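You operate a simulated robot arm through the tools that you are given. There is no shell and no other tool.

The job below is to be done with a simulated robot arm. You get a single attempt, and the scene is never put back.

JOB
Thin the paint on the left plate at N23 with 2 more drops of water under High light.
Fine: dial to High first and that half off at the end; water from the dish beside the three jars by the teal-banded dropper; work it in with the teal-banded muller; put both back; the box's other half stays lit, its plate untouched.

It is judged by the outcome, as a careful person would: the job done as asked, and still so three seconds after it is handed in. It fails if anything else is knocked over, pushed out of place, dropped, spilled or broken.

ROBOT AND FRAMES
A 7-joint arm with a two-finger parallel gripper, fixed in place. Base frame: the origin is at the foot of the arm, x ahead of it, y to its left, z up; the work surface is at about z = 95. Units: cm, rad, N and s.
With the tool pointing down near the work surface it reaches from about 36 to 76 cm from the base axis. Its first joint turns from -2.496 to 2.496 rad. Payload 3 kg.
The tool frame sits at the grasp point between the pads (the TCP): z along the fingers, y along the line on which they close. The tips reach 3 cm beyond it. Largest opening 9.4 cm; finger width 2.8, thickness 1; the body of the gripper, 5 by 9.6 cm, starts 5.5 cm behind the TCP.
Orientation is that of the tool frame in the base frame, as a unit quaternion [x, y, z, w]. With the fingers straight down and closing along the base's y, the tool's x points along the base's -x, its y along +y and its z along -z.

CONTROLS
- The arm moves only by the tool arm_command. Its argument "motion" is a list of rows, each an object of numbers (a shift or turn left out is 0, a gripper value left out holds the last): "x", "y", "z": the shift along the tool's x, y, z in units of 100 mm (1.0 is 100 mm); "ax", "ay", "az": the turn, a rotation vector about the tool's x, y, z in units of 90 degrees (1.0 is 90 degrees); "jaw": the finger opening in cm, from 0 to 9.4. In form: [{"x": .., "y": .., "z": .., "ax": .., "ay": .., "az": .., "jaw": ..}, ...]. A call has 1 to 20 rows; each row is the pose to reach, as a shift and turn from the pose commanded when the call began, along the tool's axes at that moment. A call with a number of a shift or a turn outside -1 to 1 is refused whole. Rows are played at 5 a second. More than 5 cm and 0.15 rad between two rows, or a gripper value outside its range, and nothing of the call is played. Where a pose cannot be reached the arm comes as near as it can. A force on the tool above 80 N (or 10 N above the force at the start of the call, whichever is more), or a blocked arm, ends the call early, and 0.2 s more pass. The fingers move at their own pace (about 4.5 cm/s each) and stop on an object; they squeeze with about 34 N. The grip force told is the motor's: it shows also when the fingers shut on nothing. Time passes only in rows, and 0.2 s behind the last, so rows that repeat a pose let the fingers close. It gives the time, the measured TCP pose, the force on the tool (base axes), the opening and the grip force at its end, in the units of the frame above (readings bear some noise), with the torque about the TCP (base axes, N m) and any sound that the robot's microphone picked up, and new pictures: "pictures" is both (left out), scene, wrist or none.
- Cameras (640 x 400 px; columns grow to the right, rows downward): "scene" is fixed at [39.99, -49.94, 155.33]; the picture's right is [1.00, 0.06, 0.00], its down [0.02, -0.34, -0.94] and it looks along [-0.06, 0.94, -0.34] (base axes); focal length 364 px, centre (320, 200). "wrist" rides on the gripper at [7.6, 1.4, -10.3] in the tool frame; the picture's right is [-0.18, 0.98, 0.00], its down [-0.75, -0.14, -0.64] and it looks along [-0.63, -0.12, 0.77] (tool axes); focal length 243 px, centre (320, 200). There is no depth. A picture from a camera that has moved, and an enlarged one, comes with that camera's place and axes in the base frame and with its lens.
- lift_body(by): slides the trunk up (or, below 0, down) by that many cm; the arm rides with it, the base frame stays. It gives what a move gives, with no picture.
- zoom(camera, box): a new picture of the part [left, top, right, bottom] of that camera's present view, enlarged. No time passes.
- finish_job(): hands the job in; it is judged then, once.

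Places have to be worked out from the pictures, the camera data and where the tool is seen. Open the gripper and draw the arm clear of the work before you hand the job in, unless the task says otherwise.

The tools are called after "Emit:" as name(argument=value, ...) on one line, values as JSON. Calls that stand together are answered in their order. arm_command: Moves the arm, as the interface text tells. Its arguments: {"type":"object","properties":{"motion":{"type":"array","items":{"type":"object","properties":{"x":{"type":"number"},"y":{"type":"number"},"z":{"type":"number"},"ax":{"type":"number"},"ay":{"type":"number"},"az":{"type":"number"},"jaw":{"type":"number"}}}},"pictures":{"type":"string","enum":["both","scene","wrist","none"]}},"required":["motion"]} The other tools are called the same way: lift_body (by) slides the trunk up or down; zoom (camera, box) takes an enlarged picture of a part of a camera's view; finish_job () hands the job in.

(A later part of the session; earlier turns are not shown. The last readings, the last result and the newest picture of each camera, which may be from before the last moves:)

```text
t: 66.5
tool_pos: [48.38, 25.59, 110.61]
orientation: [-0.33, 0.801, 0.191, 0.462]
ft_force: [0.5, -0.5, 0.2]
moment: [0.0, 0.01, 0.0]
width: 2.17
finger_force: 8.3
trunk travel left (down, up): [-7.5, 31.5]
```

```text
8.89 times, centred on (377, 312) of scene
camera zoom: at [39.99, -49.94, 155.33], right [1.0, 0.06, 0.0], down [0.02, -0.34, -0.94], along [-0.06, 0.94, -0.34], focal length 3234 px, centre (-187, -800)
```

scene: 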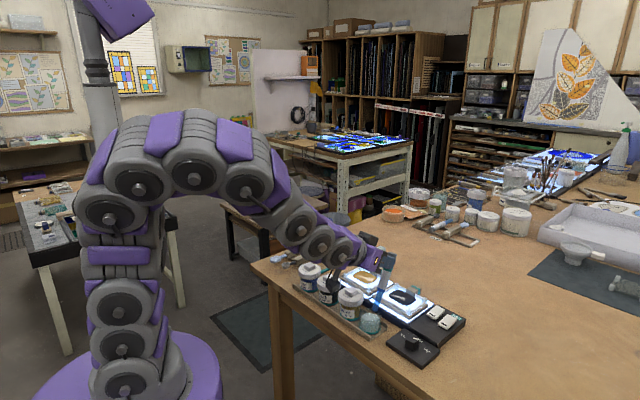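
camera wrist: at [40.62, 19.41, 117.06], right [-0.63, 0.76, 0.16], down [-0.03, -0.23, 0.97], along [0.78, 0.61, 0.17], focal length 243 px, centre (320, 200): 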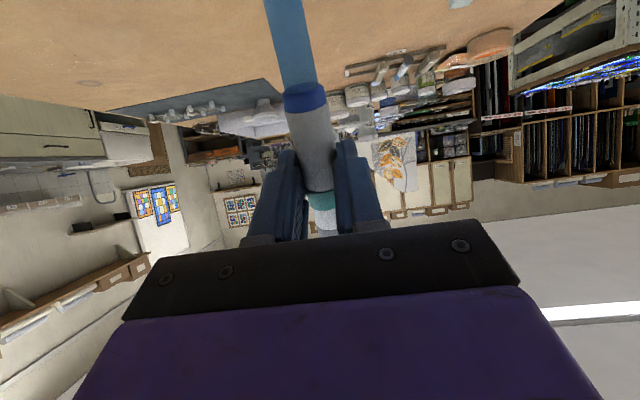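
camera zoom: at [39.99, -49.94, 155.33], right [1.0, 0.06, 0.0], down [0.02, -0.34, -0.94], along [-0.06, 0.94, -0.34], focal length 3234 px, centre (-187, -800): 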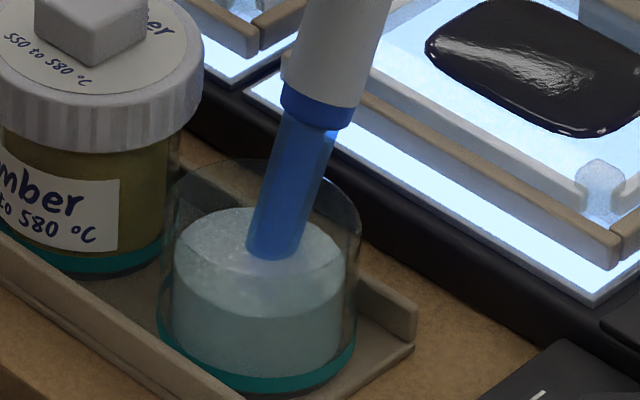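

The dish's water level has dropped slightly, so water was drawn in. I set the carrying grip (jaw 2.04), wait for it to settle, and lift above the dish.

Emit:
arm_command(motion=[{"jaw": 2.04}, {"jaw": 2.04}, {"jaw": 2.04}, {"x": -0.1, "z": -0.058, "jaw": 2.04}, {"x": -0.25, "z": -0.144, "jaw": 2.04}, {"x": -0.4, "z": -0.231, "jaw": 2.04}, {"x": -0.606, "z": -0.35, "jaw": 2.04}, {"x": -0.606, "z": -0.35, "jaw": 2.04}, {"x": -0.606, "z": -0.35, "jaw": 2.04}], pictures="none")

Emit:
zoom(camera="scene", box=[355, 265, 395, 335])

```text
t: 68.5
tool_pos: [48.43, 25.47, 117.7]
orientation: [-0.331, 0.8, 0.192, 0.463]
ft_force: [0.6, 0.5, -0.8]
moment: [-0.04, 0.02, -0.02]
width: 2.16
finger_force: 8.4
trunk travel left (down, up): [-7.5, 31.5]
```

```text
5.71 times, centred on (375, 300) of scene
camera zoom: at [39.99, -49.94, 155.33], right [1.0, 0.06, 0.0], down [0.02, -0.34, -0.94], along [-0.06, 0.94, -0.34], focal length 2079 px, centre (6, -371)
```

zoom: 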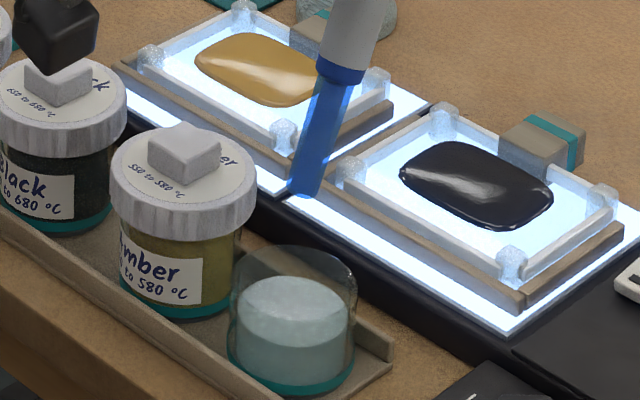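

The water-laden dropper is held steadily at 8.4 N. I carry it at tip height ≈103 from the dish toward the left plate, whose paint centre I judge to be (46.9,42.1) at z≈98.5.

Emit:
arm_command(motion=[{"x": -0.05, "y": 0.11, "z": 0.085, "jaw": 2.04}, {"x": -0.11, "y": 0.24, "z": 0.19, "jaw": 2.04}, {"x": -0.17, "y": 0.37, "z": 0.29, "jaw": 2.04}, {"x": -0.23, "y": 0.51, "z": 0.4, "jaw": 2.04}, {"x": -0.294, "y": 0.645, "z": 0.508, "jaw": 2.04}], pictures="none")

Emit:
arm_command(motion=[{"x": -0.05, "y": 0.11, "z": 0.085, "jaw": 2.04}, {"x": -0.11, "y": 0.24, "z": 0.19, "jaw": 2.04}, {"x": -0.17, "y": 0.37, "z": 0.29, "jaw": 2.04}, {"x": -0.23, "y": 0.51, "z": 0.4, "jaw": 2.04}, {"x": -0.294, "y": 0.645, "z": 0.508, "jaw": 2.04}, {"x": -0.294, "y": 0.645, "z": 0.508, "jaw": 2.04}], pictures="both")

Emit:
zoom(camera="scene", box=[335, 225, 415, 315])

```text
t: 69.7
tool_pos: [48.16, 34.07, 117.67]
orientation: [-0.33, 0.8, 0.191, 0.462]
ft_force: [0.0, -0.3, -0.9]
moment: [-0.02, 0.01, -0.02]
width: 2.17
finger_force: 3.7
trunk travel left (down, up): [-7.5, 31.5]
```

```text
t: 71.1
tool_pos: [47.76, 42.94, 117.71]
orientation: [-0.33, 0.8, 0.192, 0.463]
ft_force: [0.8, -0.3, -0.8]
moment: [-0.03, -0.01, -0.04]
width: 2.15
finger_force: 15.5
trunk travel left (down, up): [-7.5, 31.5]
camera wrist: at [37.7, 34.95, 116.13], right [-0.63, 0.76, 0.16], down [-0.03, -0.23, 0.97], along [0.78, 0.61, 0.16], focal length 243 px, centre (320, 200)
```

scene: 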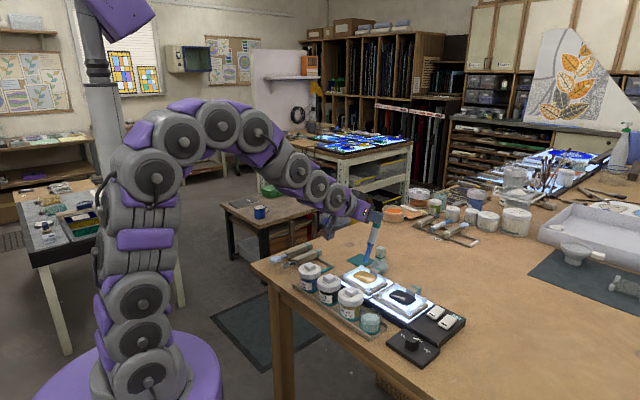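
wrist: 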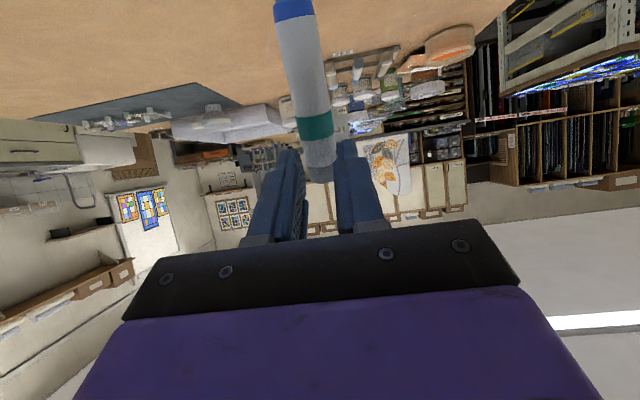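

```text
4.44 times, centred on (375, 270) of scene
camera zoom: at [39.99, -49.94, 155.33], right [1.0, 0.06, 0.0], down [0.02, -0.34, -0.94], along [-0.06, 0.94, -0.34], focal length 1617 px, centre (76, -111)
```

zoom: 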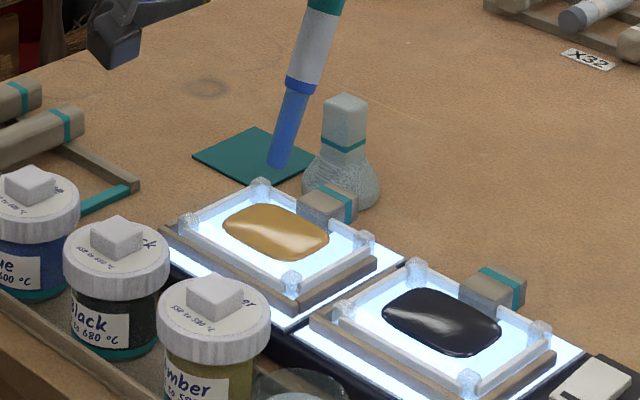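

The tip is at (47.0,42.2,103.5), right over the amber paint. I lower it 2.5 cm and take a baseline close-up of the paint.

Emit:
arm_command(motion=[{"x": 0.1, "z": 0.058, "jaw": 2.04}, {"x": 0.2165, "z": 0.125, "jaw": 2.04}, {"x": 0.2165, "z": 0.125, "jaw": 2.04}], pictures="none")

Emit:
zoom(camera="scene", box=[345, 245, 395, 295])

```text
t: 71.9
tool_pos: [47.65, 42.86, 115.14]
orientation: [-0.33, 0.8, 0.191, 0.463]
ft_force: [0.2, 0.4, 0.7]
moment: [-0.01, 0.0, 0.0]
width: 2.14
finger_force: 4.6
trunk travel left (down, up): [-7.5, 31.5]
```

```text
8.00 times, centred on (370, 270) of scene
camera zoom: at [39.99, -49.94, 155.33], right [1.0, 0.06, 0.0], down [0.02, -0.34, -0.94], along [-0.06, 0.94, -0.34], focal length 2910 px, centre (-80, -360)
```

zoom: 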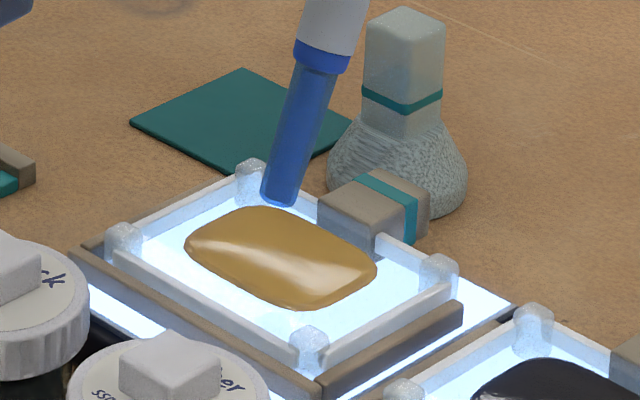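

Baseline is clear: the tip is above the middle of the paint, which is untouched. I give one squeeze.

Emit:
arm_command(motion=[{"jaw": 1.6}, {"jaw": 1.2}], pictures="none")

Emit:
zoom(camera="scene", box=[345, 245, 395, 295])

```text
t: 72.5
tool_pos: [47.71, 42.77, 115.22]
orientation: [-0.33, 0.8, 0.191, 0.463]
ft_force: [-0.3, -0.5, -1.4]
moment: [-0.02, 0.02, 0.05]
width: 2.09
finger_force: 34.0
trunk travel left (down, up): [-7.5, 31.5]
```

```text
8.00 times, centred on (370, 270) of scene
camera zoom: at [39.99, -49.94, 155.33], right [1.0, 0.06, 0.0], down [0.02, -0.34, -0.94], along [-0.06, 0.94, -0.34], focal length 2910 px, centre (-80, -360)
```

zoom: 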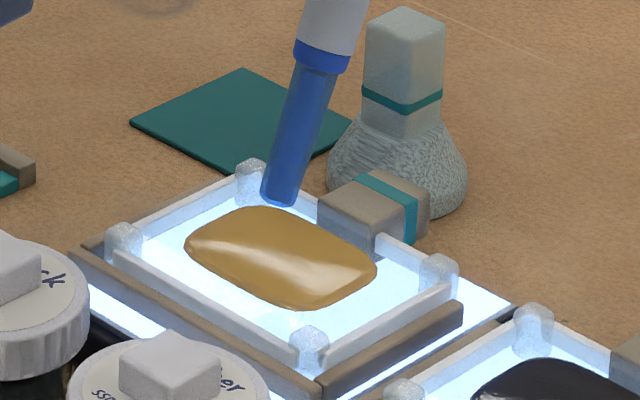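

Emit:
arm_command(motion=[{"jaw": 1.2}, {"jaw": 1.2}], pictures="none")

Emit:
zoom(camera="scene", box=[355, 265, 385, 285])

Emit:
zoom(camera="scene", box=[360, 245, 385, 275])

```text
t: 73.1
tool_pos: [47.68, 42.85, 115.23]
orientation: [-0.33, 0.8, 0.191, 0.463]
ft_force: [-0.2, -0.1, -1.0]
moment: [-0.03, 0.04, 0.04]
width: 2.11
finger_force: 33.9
trunk travel left (down, up): [-7.5, 31.5]
```

```text
16.00 times, centred on (370, 275) of scene
camera zoom: at [39.99, -49.94, 155.33], right [1.0, 0.06, 0.0], down [0.02, -0.34, -0.94], along [-0.06, 0.94, -0.34], focal length 5820 px, centre (-480, -1000)
```

zoom: 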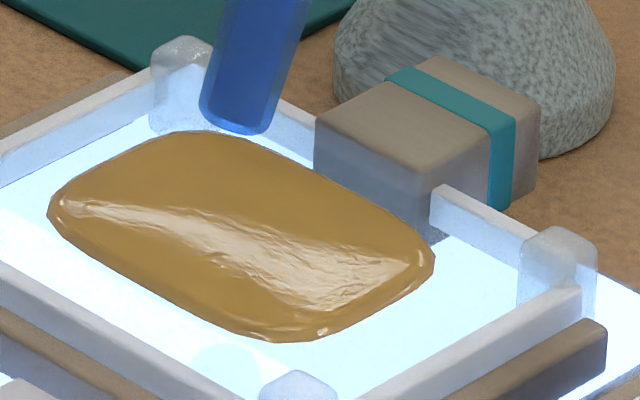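

```text
13.33 times, centred on (372, 260) of scene
camera zoom: at [39.99, -49.94, 155.33], right [1.0, 0.06, 0.0], down [0.02, -0.34, -0.94], along [-0.06, 0.94, -0.34], focal length 4850 px, centre (-380, -600)
```

zoom: 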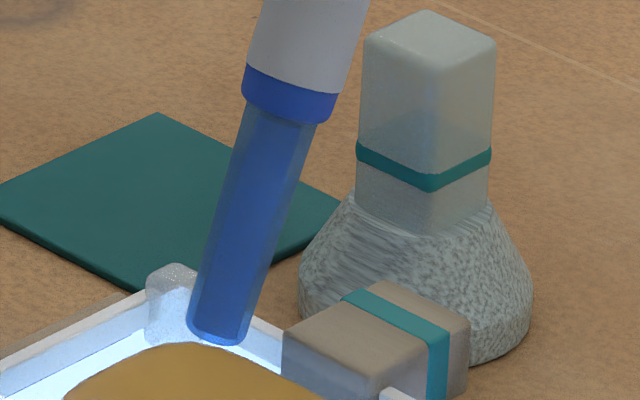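

There is a faint bluish disc on the glass at the front of the left plate. I zoom there to see whether it is a water drop.

Emit:
zoom(camera="scene", box=[354, 278, 378, 294])

Emit:
zoom(camera="scene", box=[340, 255, 445, 325])

```text
16.00 times, centred on (366, 286) of scene
camera zoom: at [39.99, -49.94, 155.33], right [1.0, 0.06, 0.0], down [0.02, -0.34, -0.94], along [-0.06, 0.94, -0.34], focal length 5820 px, centre (-416, -1176)
```

zoom: 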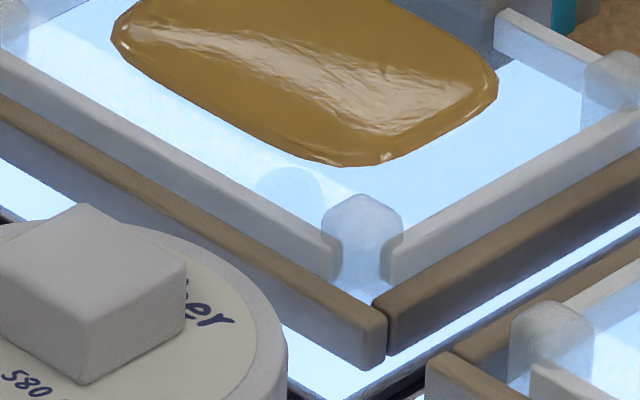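

```text
5.71 times, centred on (392, 290) of scene
camera zoom: at [39.99, -49.94, 155.33], right [1.0, 0.06, 0.0], down [0.02, -0.34, -0.94], along [-0.06, 0.94, -0.34], focal length 2079 px, centre (-94, -314)
```

zoom: 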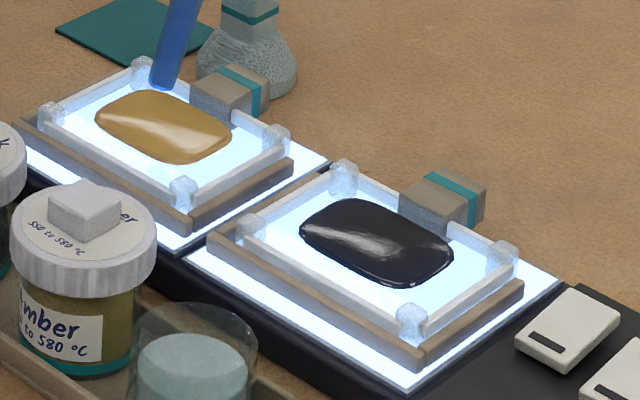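

No drop is visible on the paint after the squeeze (the disc is just the tip's reflection). I compare with the unloaded twin dropper on the X32 rack to learn what a loaded tip looks like.

Emit:
zoom(camera="scene", box=[425, 210, 465, 240])

Emit:
zoom(camera="scene", box=[362, 240, 382, 272])

```text
13.33 times, centred on (445, 225) of scene
camera zoom: at [39.99, -49.94, 155.33], right [1.0, 0.06, 0.0], down [0.02, -0.34, -0.94], along [-0.06, 0.94, -0.34], focal length 4850 px, centre (-1347, -133)
```

zoom: 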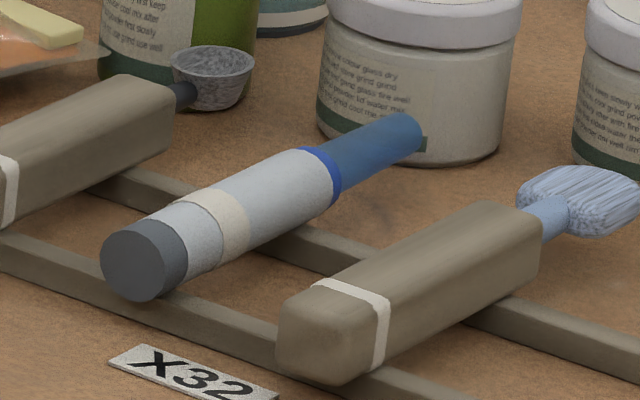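

```text
12.50 times, centred on (372, 256) of scene
camera zoom: at [39.99, -49.94, 155.33], right [1.0, 0.06, 0.0], down [0.02, -0.34, -0.94], along [-0.06, 0.94, -0.34], focal length 4547 px, centre (-330, -500)
```

zoom: 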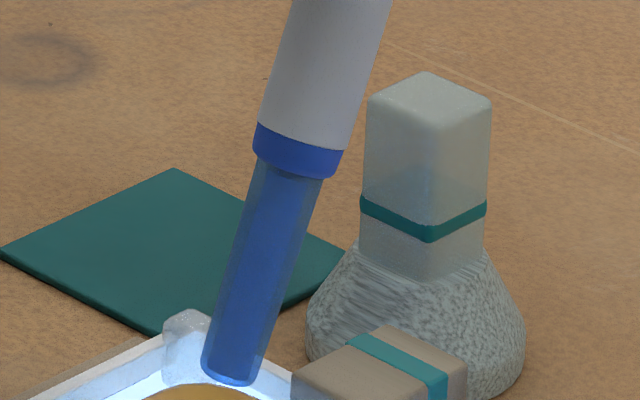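

Ours shows a liquid column that the twin lacks, so it is loaded. I look very closely at the paint right below the tip for any bead of water.

Emit:
zoom(camera="scene", box=[358, 268, 380, 284])

Emit:
zoom(camera="scene", box=[345, 245, 395, 295])

```text
16.00 times, centred on (369, 276) of scene
camera zoom: at [39.99, -49.94, 155.33], right [1.0, 0.06, 0.0], down [0.02, -0.34, -0.94], along [-0.06, 0.94, -0.34], focal length 5820 px, centre (-464, -1016)
```

zoom: 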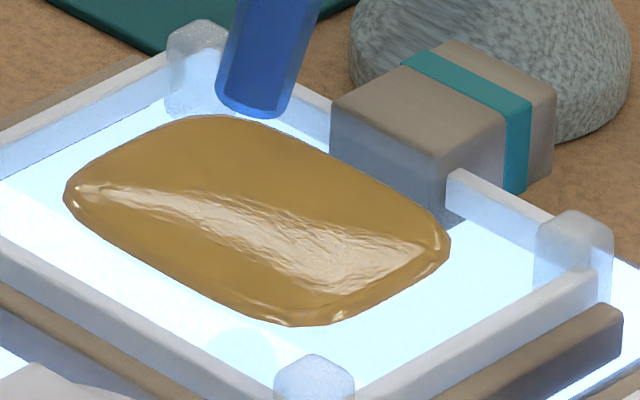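

```text
8.00 times, centred on (370, 270) of scene
camera zoom: at [39.99, -49.94, 155.33], right [1.0, 0.06, 0.0], down [0.02, -0.34, -0.94], along [-0.06, 0.94, -0.34], focal length 2910 px, centre (-80, -360)
```

zoom: 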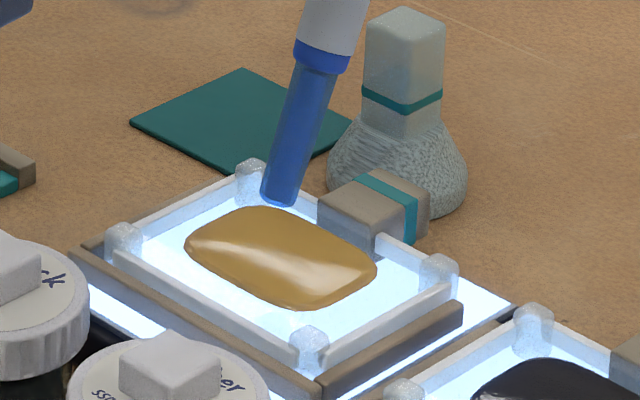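

No bead on the paint, so nothing came out. I relax to the carrying grip, bring the tip lower to about 1 cm above the paint, and look again before another squeeze.

Emit:
arm_command(motion=[{"jaw": 1.9}, {"jaw": 2.0}, {"jaw": 2.05}, {"jaw": 2.05}, {"x": 0.05, "z": 0.029, "jaw": 2.05}, {"x": 0.104, "z": 0.06, "jaw": 2.05}, {"x": 0.104, "z": 0.06, "jaw": 2.05}], pictures="none")

Emit:
zoom(camera="scene", box=[345, 245, 395, 295])

```text
t: 74.7
tool_pos: [47.61, 42.82, 114.16]
orientation: [-0.331, 0.8, 0.192, 0.462]
ft_force: [-0.2, 0.1, -1.2]
moment: [-0.02, 0.01, 0.0]
width: 2.13
finger_force: 20.3
trunk travel left (down, up): [-7.5, 31.5]
```

```text
8.00 times, centred on (370, 270) of scene
camera zoom: at [39.99, -49.94, 155.33], right [1.0, 0.06, 0.0], down [0.02, -0.34, -0.94], along [-0.06, 0.94, -0.34], focal length 2910 px, centre (-80, -360)
```

zoom: 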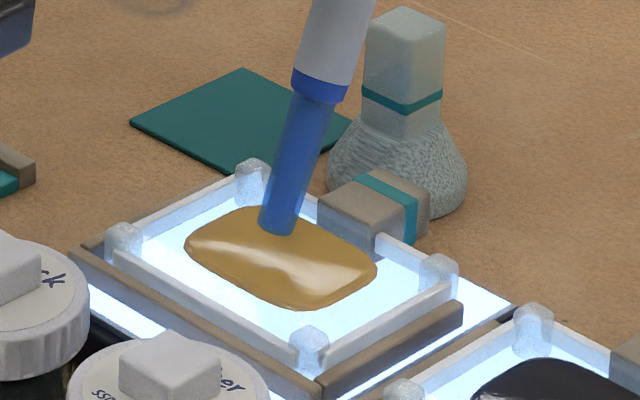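

Emit:
arm_command(motion=[{"jaw": 1.2}, {"jaw": 1.2}, {"jaw": 1.2}], pictures="none")

Emit:
zoom(camera="scene", box=[358, 264, 380, 284])

```text
t: 75.5
tool_pos: [47.55, 42.76, 114.0]
orientation: [-0.33, 0.8, 0.191, 0.463]
ft_force: [-0.2, 0.4, 0.2]
moment: [0.02, 0.0, 0.0]
width: 2.1
finger_force: 33.7
trunk travel left (down, up): [-7.5, 31.5]
```

```text
16.00 times, centred on (369, 274) of scene
camera zoom: at [39.99, -49.94, 155.33], right [1.0, 0.06, 0.0], down [0.02, -0.34, -0.94], along [-0.06, 0.94, -0.34], focal length 5820 px, centre (-464, -984)
```

zoom: 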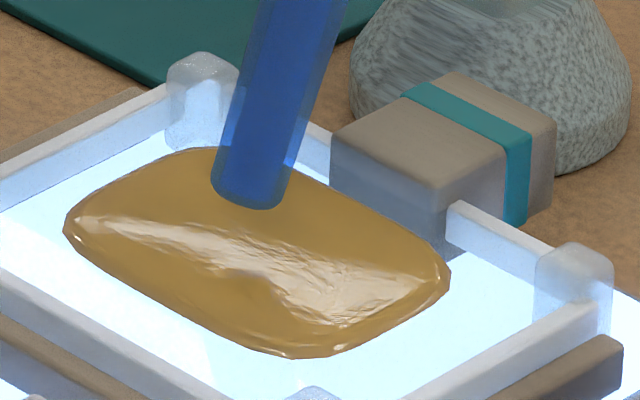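

Still nothing on the paint. My grip now sits on the upper end rather than the middle of the body, and the dropper leans ~13°. As a cheap test I bring the dropper fully vertical over the paint, relax, and squeeze once more.

Emit:
arm_command(motion=[{"x": 0.016, "z": -0.094, "ay": 0.047, "jaw": 1.6}, {"x": 0.032, "z": -0.188, "ay": 0.094, "jaw": 1.6}, {"x": 0.0476, "z": -0.282, "ay": 0.141, "jaw": 1.6}, {"x": 0.0476, "z": -0.282, "ay": 0.141, "jaw": 2.0}, {"x": 0.0476, "z": -0.282, "ay": 0.141, "jaw": 2.06}, {"x": 0.0476, "z": -0.282, "ay": 0.141, "jaw": 2.06}, {"x": 0.0476, "z": -0.282, "ay": 0.141, "jaw": 2.06}], pictures="none")

Emit:
zoom(camera="scene", box=[345, 235, 395, 295])

```text
t: 77.1
tool_pos: [45.74, 40.9, 114.97]
orientation: [-0.35, 0.846, 0.154, 0.372]
ft_force: [-0.1, -0.8, 0.0]
moment: [-0.01, -0.02, -0.02]
width: 2.15
finger_force: 1.3
trunk travel left (down, up): [-7.5, 31.5]
```

```text
6.67 times, centred on (370, 265) of scene
camera zoom: at [39.99, -49.94, 155.33], right [1.0, 0.06, 0.0], down [0.02, -0.34, -0.94], along [-0.06, 0.94, -0.34], focal length 2425 px, centre (-13, -233)
```

zoom: 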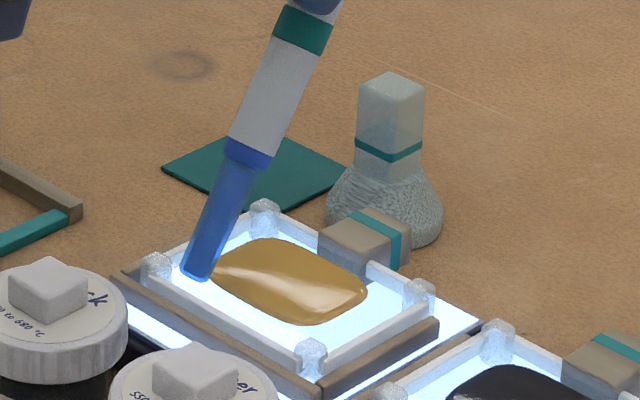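

I rotated the wrong way (the dropper leans more now) and the grip is light, so first I tighten to a safe hold. Then I compare the dish's water level with the earlier close-up taken before any dipping.

Emit:
arm_command(motion=[{"jaw": 2.0}, {"jaw": 1.9}, {"jaw": 1.9}], pictures="none")

Emit:
zoom(camera="scene", box=[350, 300, 400, 345])

Emit:
zoom(camera="scene", box=[350, 255, 385, 285])

```text
t: 77.9
tool_pos: [45.76, 40.86, 115.03]
orientation: [-0.35, 0.846, 0.154, 0.371]
ft_force: [0.5, 0.4, -0.7]
moment: [-0.01, 0.01, -0.03]
width: 2.1
finger_force: 33.9
trunk travel left (down, up): [-7.5, 31.5]
```

```text
8.89 times, centred on (375, 322) of scene
camera zoom: at [39.99, -49.94, 155.33], right [1.0, 0.06, 0.0], down [0.02, -0.34, -0.94], along [-0.06, 0.94, -0.34], focal length 3234 px, centre (-169, -889)
```

zoom: 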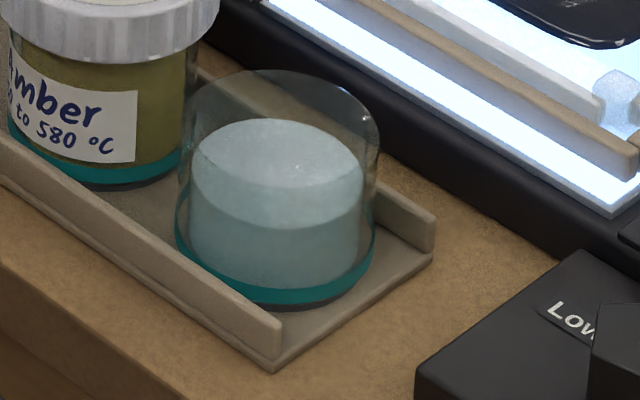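

```text
13.33 times, centred on (368, 270) of scene
camera zoom: at [39.99, -49.94, 155.33], right [1.0, 0.06, 0.0], down [0.02, -0.34, -0.94], along [-0.06, 0.94, -0.34], focal length 4850 px, centre (-313, -733)
```

zoom: 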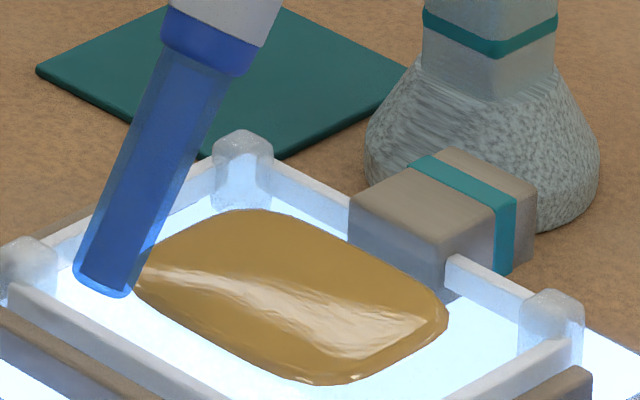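

Closer comparison shows the tube is loaded but squeezing at its top end releases nothing; in the rack the mid-body showed a softer range (2.31 → 2.10 cm). I'll take the dropper back to the rack and re-grip it lightly at mid-body. First up and across.

Emit:
arm_command(motion=[{"x": -0.15, "z": -0.14, "jaw": 1.9}, {"x": -0.22, "z": -0.2, "jaw": 1.9}, {"x": -0.27, "y": 0.2, "z": -0.155, "jaw": 1.9}, {"x": -0.33, "y": 0.5, "z": -0.08, "jaw": 1.9}, {"x": -0.41, "y": 0.84, "z": 0.0, "jaw": 1.9}], pictures="none")

Emit:
arm_command(motion=[{"x": -0.05, "y": 0.2, "z": 0.05, "jaw": 1.9}, {"x": -0.12, "y": 0.5, "z": 0.12, "jaw": 1.9}, {"x": -0.187, "y": 0.84, "z": 0.203, "jaw": 1.9}, {"x": -0.187, "y": 0.84, "z": 0.203, "jaw": 1.9}], pictures="scene")

```text
t: 79.1
tool_pos: [41.77, 49.1, 117.78]
orientation: [-0.35, 0.847, 0.153, 0.371]
ft_force: [0.6, -0.5, -1.3]
moment: [0.03, -0.01, 0.03]
width: 2.1
finger_force: 33.8
trunk travel left (down, up): [-7.5, 31.5]
```

```text
t: 80.1
tool_pos: [37.79, 56.58, 117.9]
orientation: [-0.35, 0.846, 0.155, 0.371]
ft_force: [-0.1, -0.1, -0.6]
moment: [-0.01, 0.0, -0.01]
width: 2.11
finger_force: 33.7
trunk travel left (down, up): [-7.5, 31.5]
```

scene: 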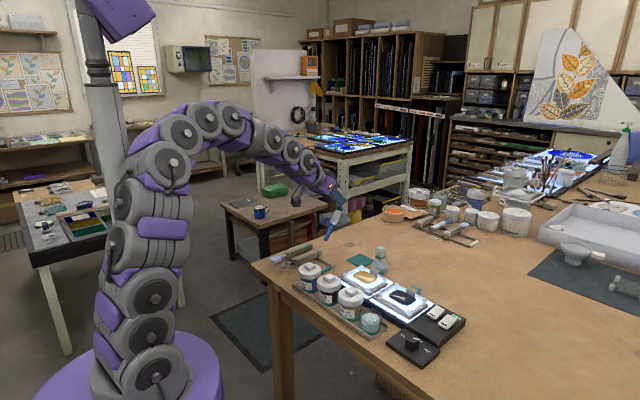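

Above the rack at safe height, I rotate the tool back so the dropper lies level.

Emit:
arm_command(motion=[{"ay": 0.09, "jaw": 1.9}, {"ay": 0.18, "jaw": 1.9}, {"ay": 0.27, "jaw": 1.9}, {"ay": 0.36, "jaw": 1.9}, {"ay": 0.45, "jaw": 1.9}, {"ay": 0.54, "jaw": 1.9}, {"ay": 0.63, "jaw": 1.9}, {"ay": 0.71, "jaw": 1.9}, {"ay": 0.71, "jaw": 1.9}], pictures="both")

Emit:
zoom(camera="scene", box=[280, 170, 380, 250])

Emit:
zoom(camera="wrist", box=[220, 0, 420, 220])

```text
t: 82.1
tool_pos: [31.28, 52.55, 111.03]
orientation: [-0.377, 0.915, -0.057, -0.134]
ft_force: [-0.4, 0.7, -0.9]
moment: [-0.01, 0.0, -0.03]
width: 1.9
finger_force: 0.1
out of reach, approached as far as the arm can: row 6, 7, 8, 9
trunk travel left (down, up): [-7.5, 31.5]
camera wrist: at [27.16, 50.46, 123.0], right [-0.57, 0.82, -0.06], down [0.74, 0.54, 0.4], along [0.36, 0.18, -0.92], focal length 243 px, centre (320, 200)
```

scene: 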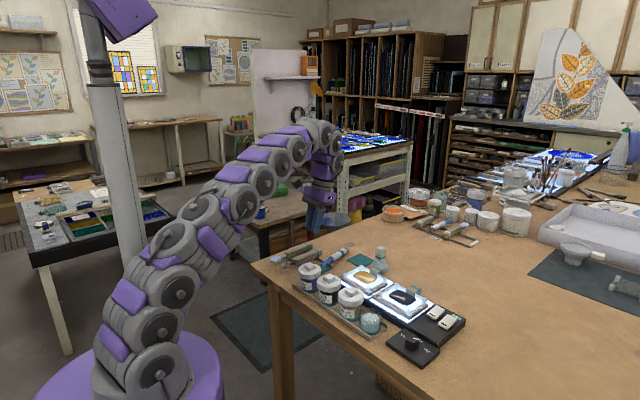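
wrist: 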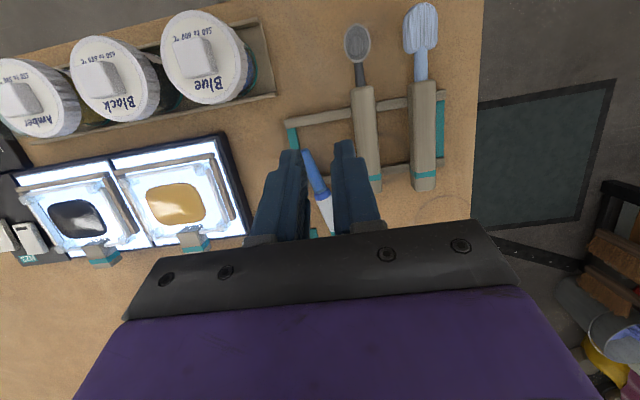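

```text
5.00 times, centred on (330, 210) of scene
camera zoom: at [39.99, -49.94, 155.33], right [1.0, 0.06, 0.0], down [0.02, -0.34, -0.94], along [-0.06, 0.94, -0.34], focal length 1819 px, centre (270, 150)
```

zoom: 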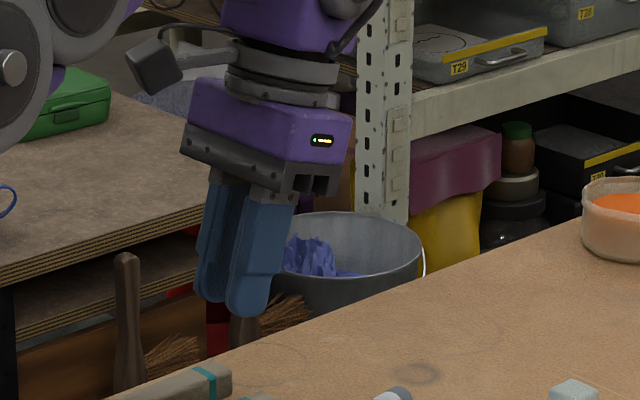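

```text
1.82 times, centred on (320, 110) of wrist
camera zoom: at [27.16, 50.46, 123.0], right [-0.57, 0.82, -0.06], down [0.74, 0.54, 0.4], along [0.36, 0.18, -0.92], focal length 441 px, centre (320, 364)
```

zoom: 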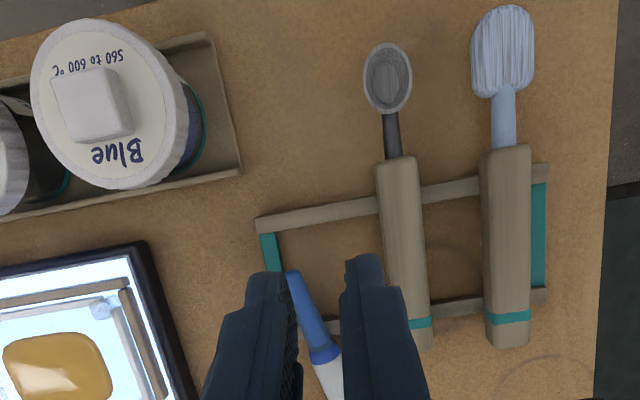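

The arm jumped at a reach limit and the dropper has come out of the grip. I look at where it lies.

Emit:
zoom(camera="scene", box=[265, 225, 385, 295])

Emit:
zoom(camera="wrist", box=[260, 80, 460, 240])

```text
5.33 times, centred on (325, 260) of scene
camera zoom: at [39.99, -49.94, 155.33], right [1.0, 0.06, 0.0], down [0.02, -0.34, -0.94], along [-0.06, 0.94, -0.34], focal length 1940 px, centre (293, -120)
```

zoom: 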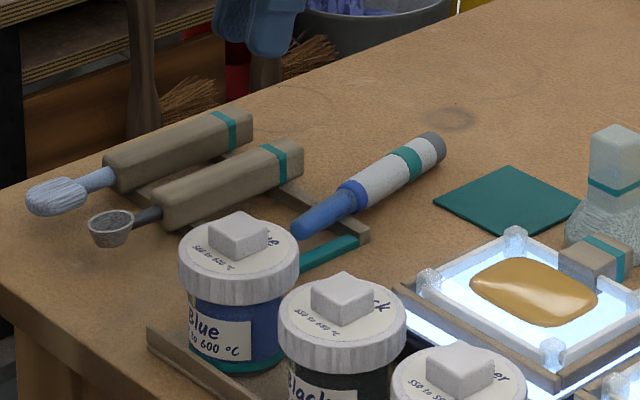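

```text
2.50 times, centred on (360, 160) of wrist
camera zoom: at [27.16, 50.46, 123.0], right [-0.57, 0.82, -0.06], down [0.74, 0.54, 0.4], along [0.36, 0.18, -0.92], focal length 606 px, centre (220, 300)
```

zoom: 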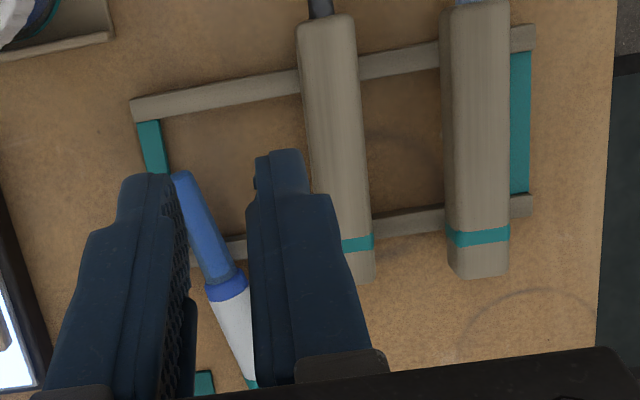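

The dropper now lies with its tip on the rack's rear bar and its grey end on the table; nothing else seems disturbed. I raise the trunk back to its starting height (more reach), which also lifts the arm clear, and open the jaw.

Emit:
lift_body(by=20)

Emit:
arm_command(motion=[{"jaw": 4.5}, {"jaw": 4.5}], pictures="wrist")

Emit:
zoom(camera="scene", box=[300, 230, 370, 290])

```text
t: 84.2
tool_pos: [31.65, 51.22, 131.54]
orientation: [-0.377, 0.915, -0.054, -0.131]
ft_force: [3.8, -1.1, 1.0]
moment: [0.09, 0.23, -0.08]
width: 1.9
finger_force: 0.0
trunk travel left (down, up): [-27.5, 11.5]
```

```text
t: 84.8
tool_pos: [31.2, 51.94, 131.47]
orientation: [-0.379, 0.914, -0.055, -0.133]
ft_force: [1.9, -0.1, 0.9]
moment: [0.06, 0.12, -0.05]
width: 4.48
finger_force: 0.0
trunk travel left (down, up): [-27.5, 11.5]
camera wrist: at [27.01, 49.92, 143.36], right [-0.57, 0.82, -0.05], down [0.74, 0.54, 0.4], along [0.36, 0.19, -0.91], focal length 243 px, centre (320, 200)
```

wrist: 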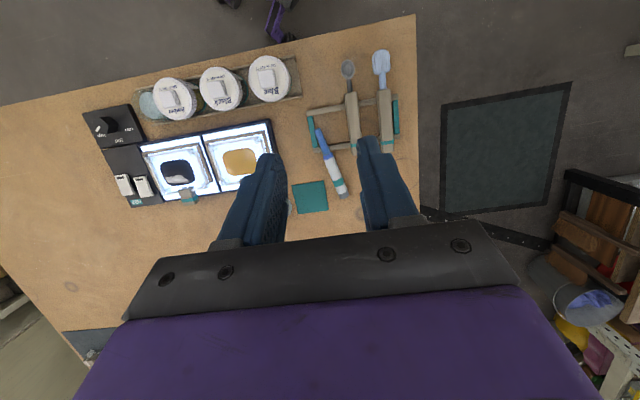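

```text
6.67 times, centred on (335, 260) of scene
camera zoom: at [39.99, -49.94, 155.33], right [1.0, 0.06, 0.0], down [0.02, -0.34, -0.94], along [-0.06, 0.94, -0.34], focal length 2425 px, centre (220, -200)
```

zoom: 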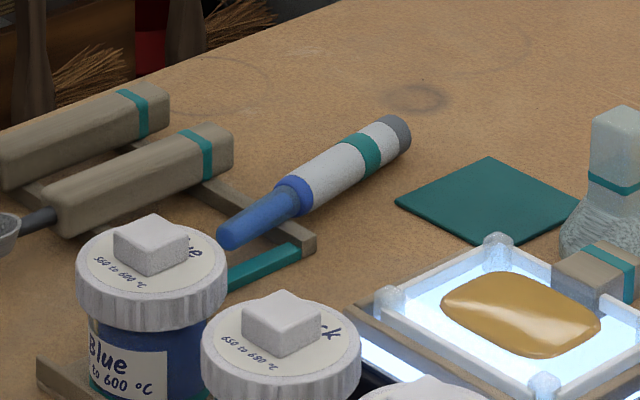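

Emit:
zoom(camera="wrist", box=[280, 80, 400, 220])

```text
2.86 times, centred on (340, 150) of wrist
camera zoom: at [27.01, 49.92, 143.36], right [-0.57, 0.82, -0.05], down [0.74, 0.54, 0.4], along [0.36, 0.19, -0.91], focal length 693 px, centre (263, 343)
```

zoom: 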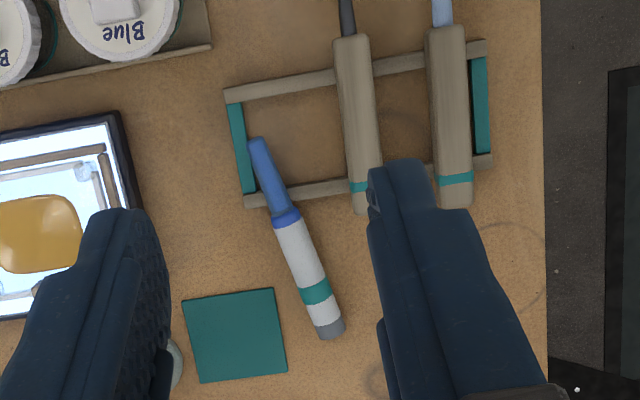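

The dropper lies along 57° from its tip (34.0,51.0) to its end (41.8,63.1). I check the tip closely to see whether it still holds water and whether any was spilled.

Emit:
zoom(camera="scene", box=[315, 250, 355, 280])

Emit:
zoom(camera="scene", box=[345, 225, 445, 295])

```text
13.33 times, centred on (335, 265) of scene
camera zoom: at [39.99, -49.94, 155.33], right [1.0, 0.06, 0.0], down [0.02, -0.34, -0.94], along [-0.06, 0.94, -0.34], focal length 4850 px, centre (120, -667)
```

zoom: 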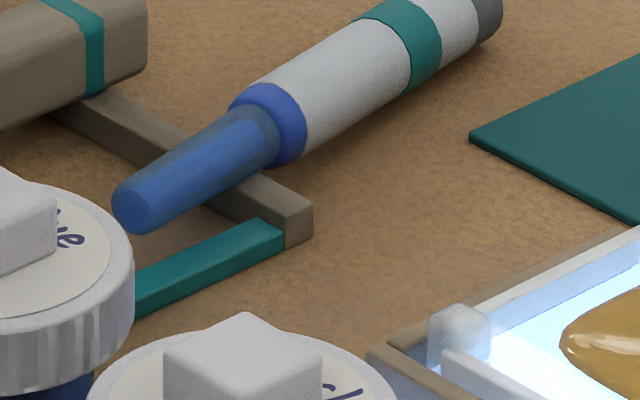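

```text
5.71 times, centred on (395, 260) of scene
camera zoom: at [39.99, -49.94, 155.33], right [1.0, 0.06, 0.0], down [0.02, -0.34, -0.94], along [-0.06, 0.94, -0.34], focal length 2079 px, centre (-109, -143)
```

zoom: 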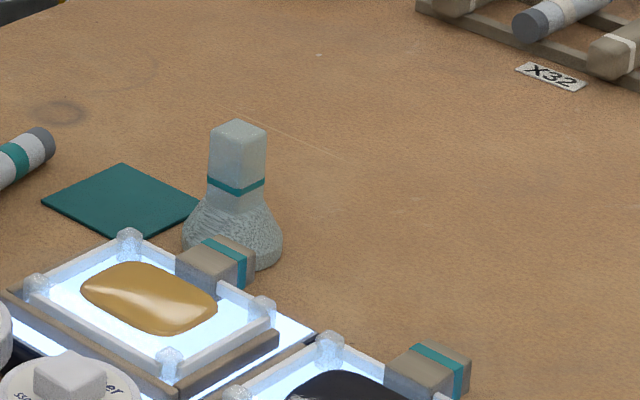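

The liquid column is still in the tip and nothing is spilled. I bring the tool vertical and move over the dropper to pick it up again at mid-body, lightly this time.

Emit:
arm_command(motion=[{"x": -0.15, "y": -0.01, "z": 0.08, "ay": -0.06, "jaw": 4.5}, {"x": -0.35, "y": -0.02, "z": 0.18, "ay": -0.12, "jaw": 4.5}, {"x": -0.55, "y": -0.03, "z": 0.28, "ay": -0.184, "jaw": 4.5}, {"x": -0.65, "y": -0.035, "z": 0.329, "ay": -0.184, "jaw": 4.5}, {"x": -0.65, "y": -0.035, "z": 0.329, "ay": -0.184, "jaw": 4.5}], pictures="none")

```text
t: 86.0
tool_pos: [35.09, 55.36, 126.53]
orientation: [-0.382, 0.924, 0.0, 0.001]
ft_force: [0.3, -0.3, 0.8]
moment: [-0.01, 0.0, 0.0]
width: 4.5
finger_force: 0.2
trunk travel left (down, up): [-27.5, 11.5]
```

Emit:
arm_command(motion=[{"x": -0.15, "z": 0.2, "az": -0.05, "jaw": 4.5}, {"x": -0.3, "z": 0.4, "az": -0.1, "jaw": 4.5}, {"x": -0.45, "y": -0.003, "z": 0.65, "az": -0.136, "jaw": 4.5}, {"x": -0.53, "y": -0.003, "z": 0.9, "az": -0.136, "jaw": 4.5}, {"x": -0.53, "y": -0.003, "z": 1.0, "az": -0.136, "jaw": 4.5}, {"x": -0.53, "y": -0.003, "z": 1.0, "az": -0.136, "jaw": 4.5}], pictures="wrist")

Emit:
zoom(camera="wrist", box=[240, 20, 400, 180])

```text
t: 87.4
tool_pos: [39.07, 59.09, 116.58]
orientation: [-0.478, 0.878, 0.0, 0.001]
ft_force: [0.3, 0.8, -0.1]
moment: [0.01, 0.0, 0.02]
width: 4.5
finger_force: 0.0
trunk travel left (down, up): [-27.5, 11.5]
camera wrist: at [33.75, 53.5, 126.69], right [-0.72, 0.69, 0.0], down [0.53, 0.56, 0.64], along [0.44, 0.47, -0.77], focal length 243 px, centre (320, 200)
```

wrist: 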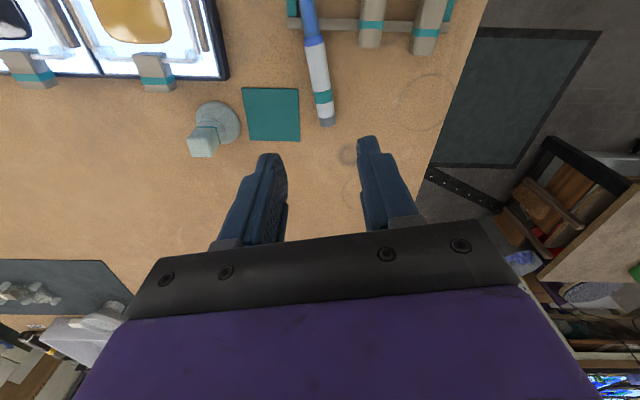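

```text
2.50 times, centred on (320, 100) of wrist
camera zoom: at [33.75, 53.5, 126.69], right [-0.72, 0.69, 0.0], down [0.53, 0.56, 0.64], along [0.44, 0.47, -0.77], focal length 606 px, centre (320, 450)
```

zoom: 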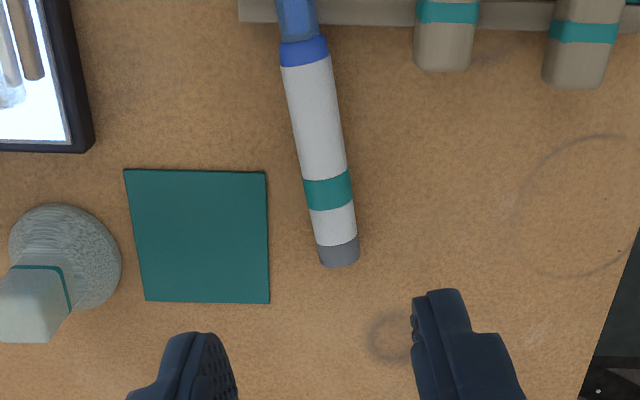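

The dropper runs right under the TCP (2 mm off sideways), 9.5 cm from its tip. I correct that and descend in two stages to z≈98.3.

Emit:
arm_command(motion=[{"y": 0.018, "z": 0.3, "jaw": 4.0}, {"y": 0.018, "z": 0.6, "jaw": 4.0}, {"y": 0.018, "z": 0.9, "jaw": 4.0}, {"y": 0.018, "z": 1.0, "jaw": 4.0}], pictures="none")

Emit:
arm_command(motion=[{"z": 0.3, "jaw": 4.0}, {"z": 0.55, "jaw": 4.0}, {"z": 0.7, "jaw": 4.0}, {"z": 0.78, "jaw": 4.0}, {"z": 0.82, "jaw": 4.0}, {"z": 0.82, "jaw": 4.0}], pictures="wrist")

Emit:
zoom(camera="wrist", box=[220, 60, 420, 220])

```text
t: 88.4
tool_pos: [38.95, 59.24, 106.56]
orientation: [-0.479, 0.878, 0.0, 0.0]
ft_force: [-0.2, 0.1, -0.6]
moment: [0.02, 0.0, 0.01]
width: 3.98
finger_force: 0.1
trunk travel left (down, up): [-27.5, 11.5]
```

```text
t: 89.8
tool_pos: [39.01, 59.18, 98.17]
orientation: [-0.478, 0.879, 0.001, 0.001]
ft_force: [0.1, -0.3, 0.4]
moment: [0.03, 0.01, 0.0]
width: 4.0
finger_force: 0.1
trunk travel left (down, up): [-27.5, 11.5]
camera wrist: at [33.51, 53.71, 108.35], right [-0.72, 0.69, 0.0], down [0.53, 0.56, 0.64], along [0.44, 0.47, -0.77], focal length 243 px, centre (320, 200)
```

wrist: 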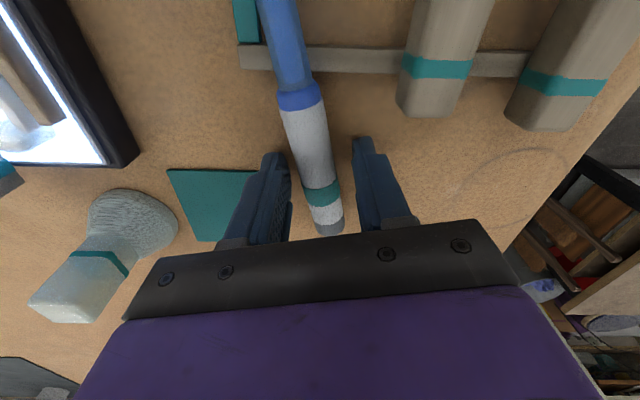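

```text
2.50 times, centred on (320, 140) of wrist
camera zoom: at [33.51, 53.71, 108.35], right [-0.72, 0.69, 0.0], down [0.53, 0.56, 0.64], along [0.44, 0.47, -0.77], focal length 606 px, centre (320, 350)
```

zoom: 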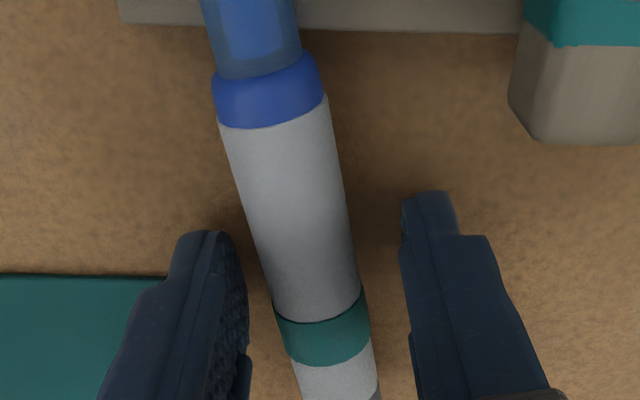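

Fingers straddle the body cleanly, no contact with the table. I close slowly to 2.2 and read width and force.

Emit:
arm_command(motion=[{"jaw": 3.0}, {"jaw": 2.5}, {"jaw": 2.3}, {"jaw": 2.2}, {"jaw": 2.2}, {"jaw": 2.2}], pictures="none")

Emit:
arm_command(motion=[{"jaw": 2.1}, {"jaw": 2.1}, {"jaw": 2.1}], pictures="none")

Emit:
arm_command(motion=[{"jaw": 2.0}, {"jaw": 2.0}, {"jaw": 2.0}], pictures="none")

```text
t: 91.2
tool_pos: [38.79, 59.25, 98.15]
orientation: [-0.478, 0.878, 0.0, 0.0]
ft_force: [-0.3, -0.2, 0.6]
moment: [0.01, -0.02, 0.02]
width: 2.22
finger_force: 0.1
trunk travel left (down, up): [-27.5, 11.5]
```

```text
t: 92.0
tool_pos: [38.94, 59.41, 98.16]
orientation: [-0.477, 0.879, 0.0, 0.001]
ft_force: [0.7, -0.1, -0.1]
moment: [-0.01, 0.01, 0.02]
width: 2.2
finger_force: 1.3
trunk travel left (down, up): [-27.5, 11.5]
```

```text
t: 92.8
tool_pos: [38.9, 59.26, 98.18]
orientation: [-0.478, 0.879, 0.0, 0.001]
ft_force: [0.8, 0.3, 0.5]
moment: [-0.02, -0.01, -0.01]
width: 2.13
finger_force: 33.7
trunk travel left (down, up): [-27.5, 11.5]
```

At 2.0 it is already fully squeezed (34 N) at mid-body. I check the tip for any change in the water column.

Emit:
zoom(camera="scene", box=[315, 250, 355, 280])

```text
13.33 times, centred on (335, 265) of scene
camera zoom: at [39.99, -49.94, 155.33], right [1.0, 0.06, 0.0], down [0.02, -0.34, -0.94], along [-0.06, 0.94, -0.34], focal length 4850 px, centre (120, -667)
```

zoom: 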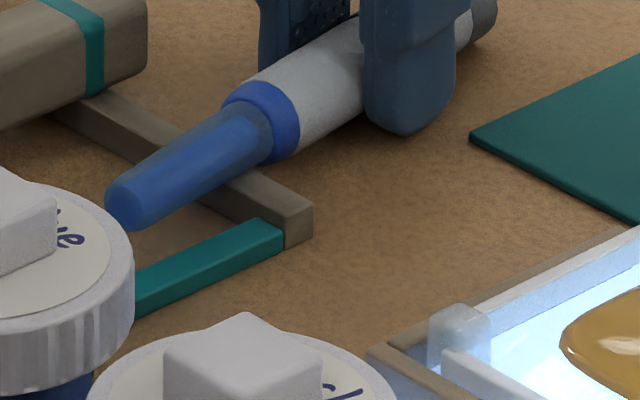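

The column is unchanged (no drop, nothing spilled). I lift the dropper straight up with a firm mid-body grip.

Emit:
arm_command(motion=[{"z": -0.1, "jaw": 1.8}, {"z": -0.3, "jaw": 1.8}, {"z": -0.6, "jaw": 1.8}, {"z": -0.9, "jaw": 1.8}, {"z": -1.0, "az": 0.05, "jaw": 1.8}, {"z": -1.0, "az": 0.1, "jaw": 1.8}, {"z": -1.0, "az": 0.136, "jaw": 1.8}], pictures="none")

Emit:
arm_command(motion=[{"x": 0.2, "y": -0.2, "z": -0.25, "jaw": 1.8}, {"x": 0.4, "y": -0.4, "z": -0.5, "jaw": 1.8}, {"x": 0.6, "y": -0.6, "z": -0.75, "jaw": 1.8}, {"x": 0.6, "y": -0.8, "z": -0.9, "jaw": 1.8}, {"x": 0.6, "y": -0.8, "z": -0.9, "jaw": 1.8}], pictures="both")

```text
t: 94.4
tool_pos: [38.74, 59.26, 108.13]
orientation: [-0.381, 0.925, 0.0, 0.002]
ft_force: [-0.4, 0.8, -1.2]
moment: [0.0, -0.02, -0.01]
width: 2.12
finger_force: 34.2
trunk travel left (down, up): [-27.5, 11.5]
```

```text
t: 95.6
tool_pos: [40.3, 49.46, 117.26]
orientation: [-0.383, 0.924, 0.0, 0.0]
ft_force: [-0.1, 0.0, 0.3]
moment: [-0.01, 0.01, -0.02]
width: 2.09
finger_force: 34.1
trunk travel left (down, up): [-27.5, 11.5]
camera wrist: at [33.88, 45.13, 127.47], right [-0.56, 0.83, 0.0], down [0.63, 0.43, 0.64], along [0.53, 0.36, -0.77], focal length 243 px, centre (320, 200)
```

scene: 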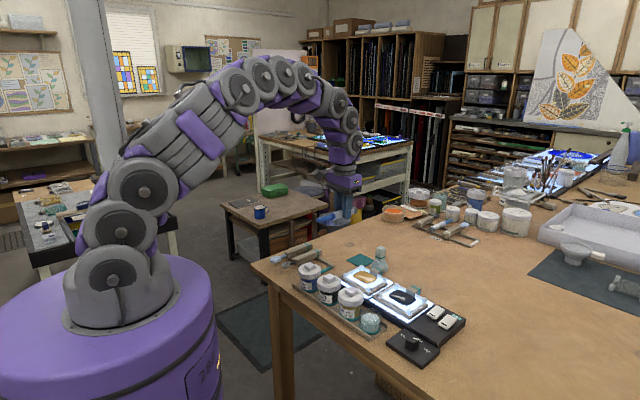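
wrist: 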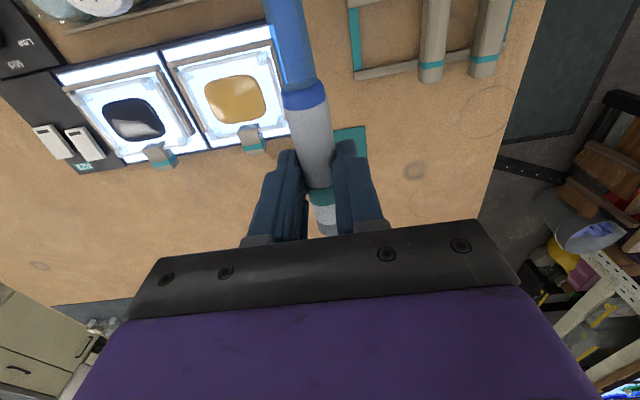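

The dropper is firmly held at mid-body and level. I tilt the tool 60° again here so the tip points down.

Emit:
arm_command(motion=[{"ay": -0.09, "jaw": 1.8}, {"ay": -0.18, "jaw": 1.8}, {"ay": -0.27, "jaw": 1.8}, {"ay": -0.36, "jaw": 1.8}, {"ay": -0.45, "jaw": 1.8}, {"ay": -0.54, "jaw": 1.8}, {"ay": -0.63, "jaw": 1.8}, {"ay": -0.667, "jaw": 1.8}, {"ay": -0.667, "jaw": 1.8}], pictures="none")

Emit:
zoom(camera="scene", box=[320, 200, 400, 260])

```text
t: 97.6
tool_pos: [40.35, 49.32, 117.25]
orientation: [-0.33, 0.8, 0.192, 0.463]
ft_force: [-0.5, -0.5, -0.3]
moment: [0.03, 0.03, 0.02]
width: 2.1
finger_force: 33.8
trunk travel left (down, up): [-27.5, 11.5]
```

```text
6.67 times, centred on (360, 230) of scene
camera zoom: at [39.99, -49.94, 155.33], right [1.0, 0.06, 0.0], down [0.02, -0.34, -0.94], along [-0.06, 0.94, -0.34], focal length 2425 px, centre (53, 0)
```

zoom: 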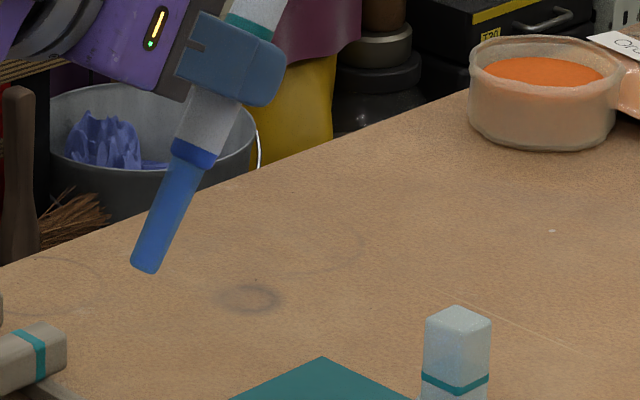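

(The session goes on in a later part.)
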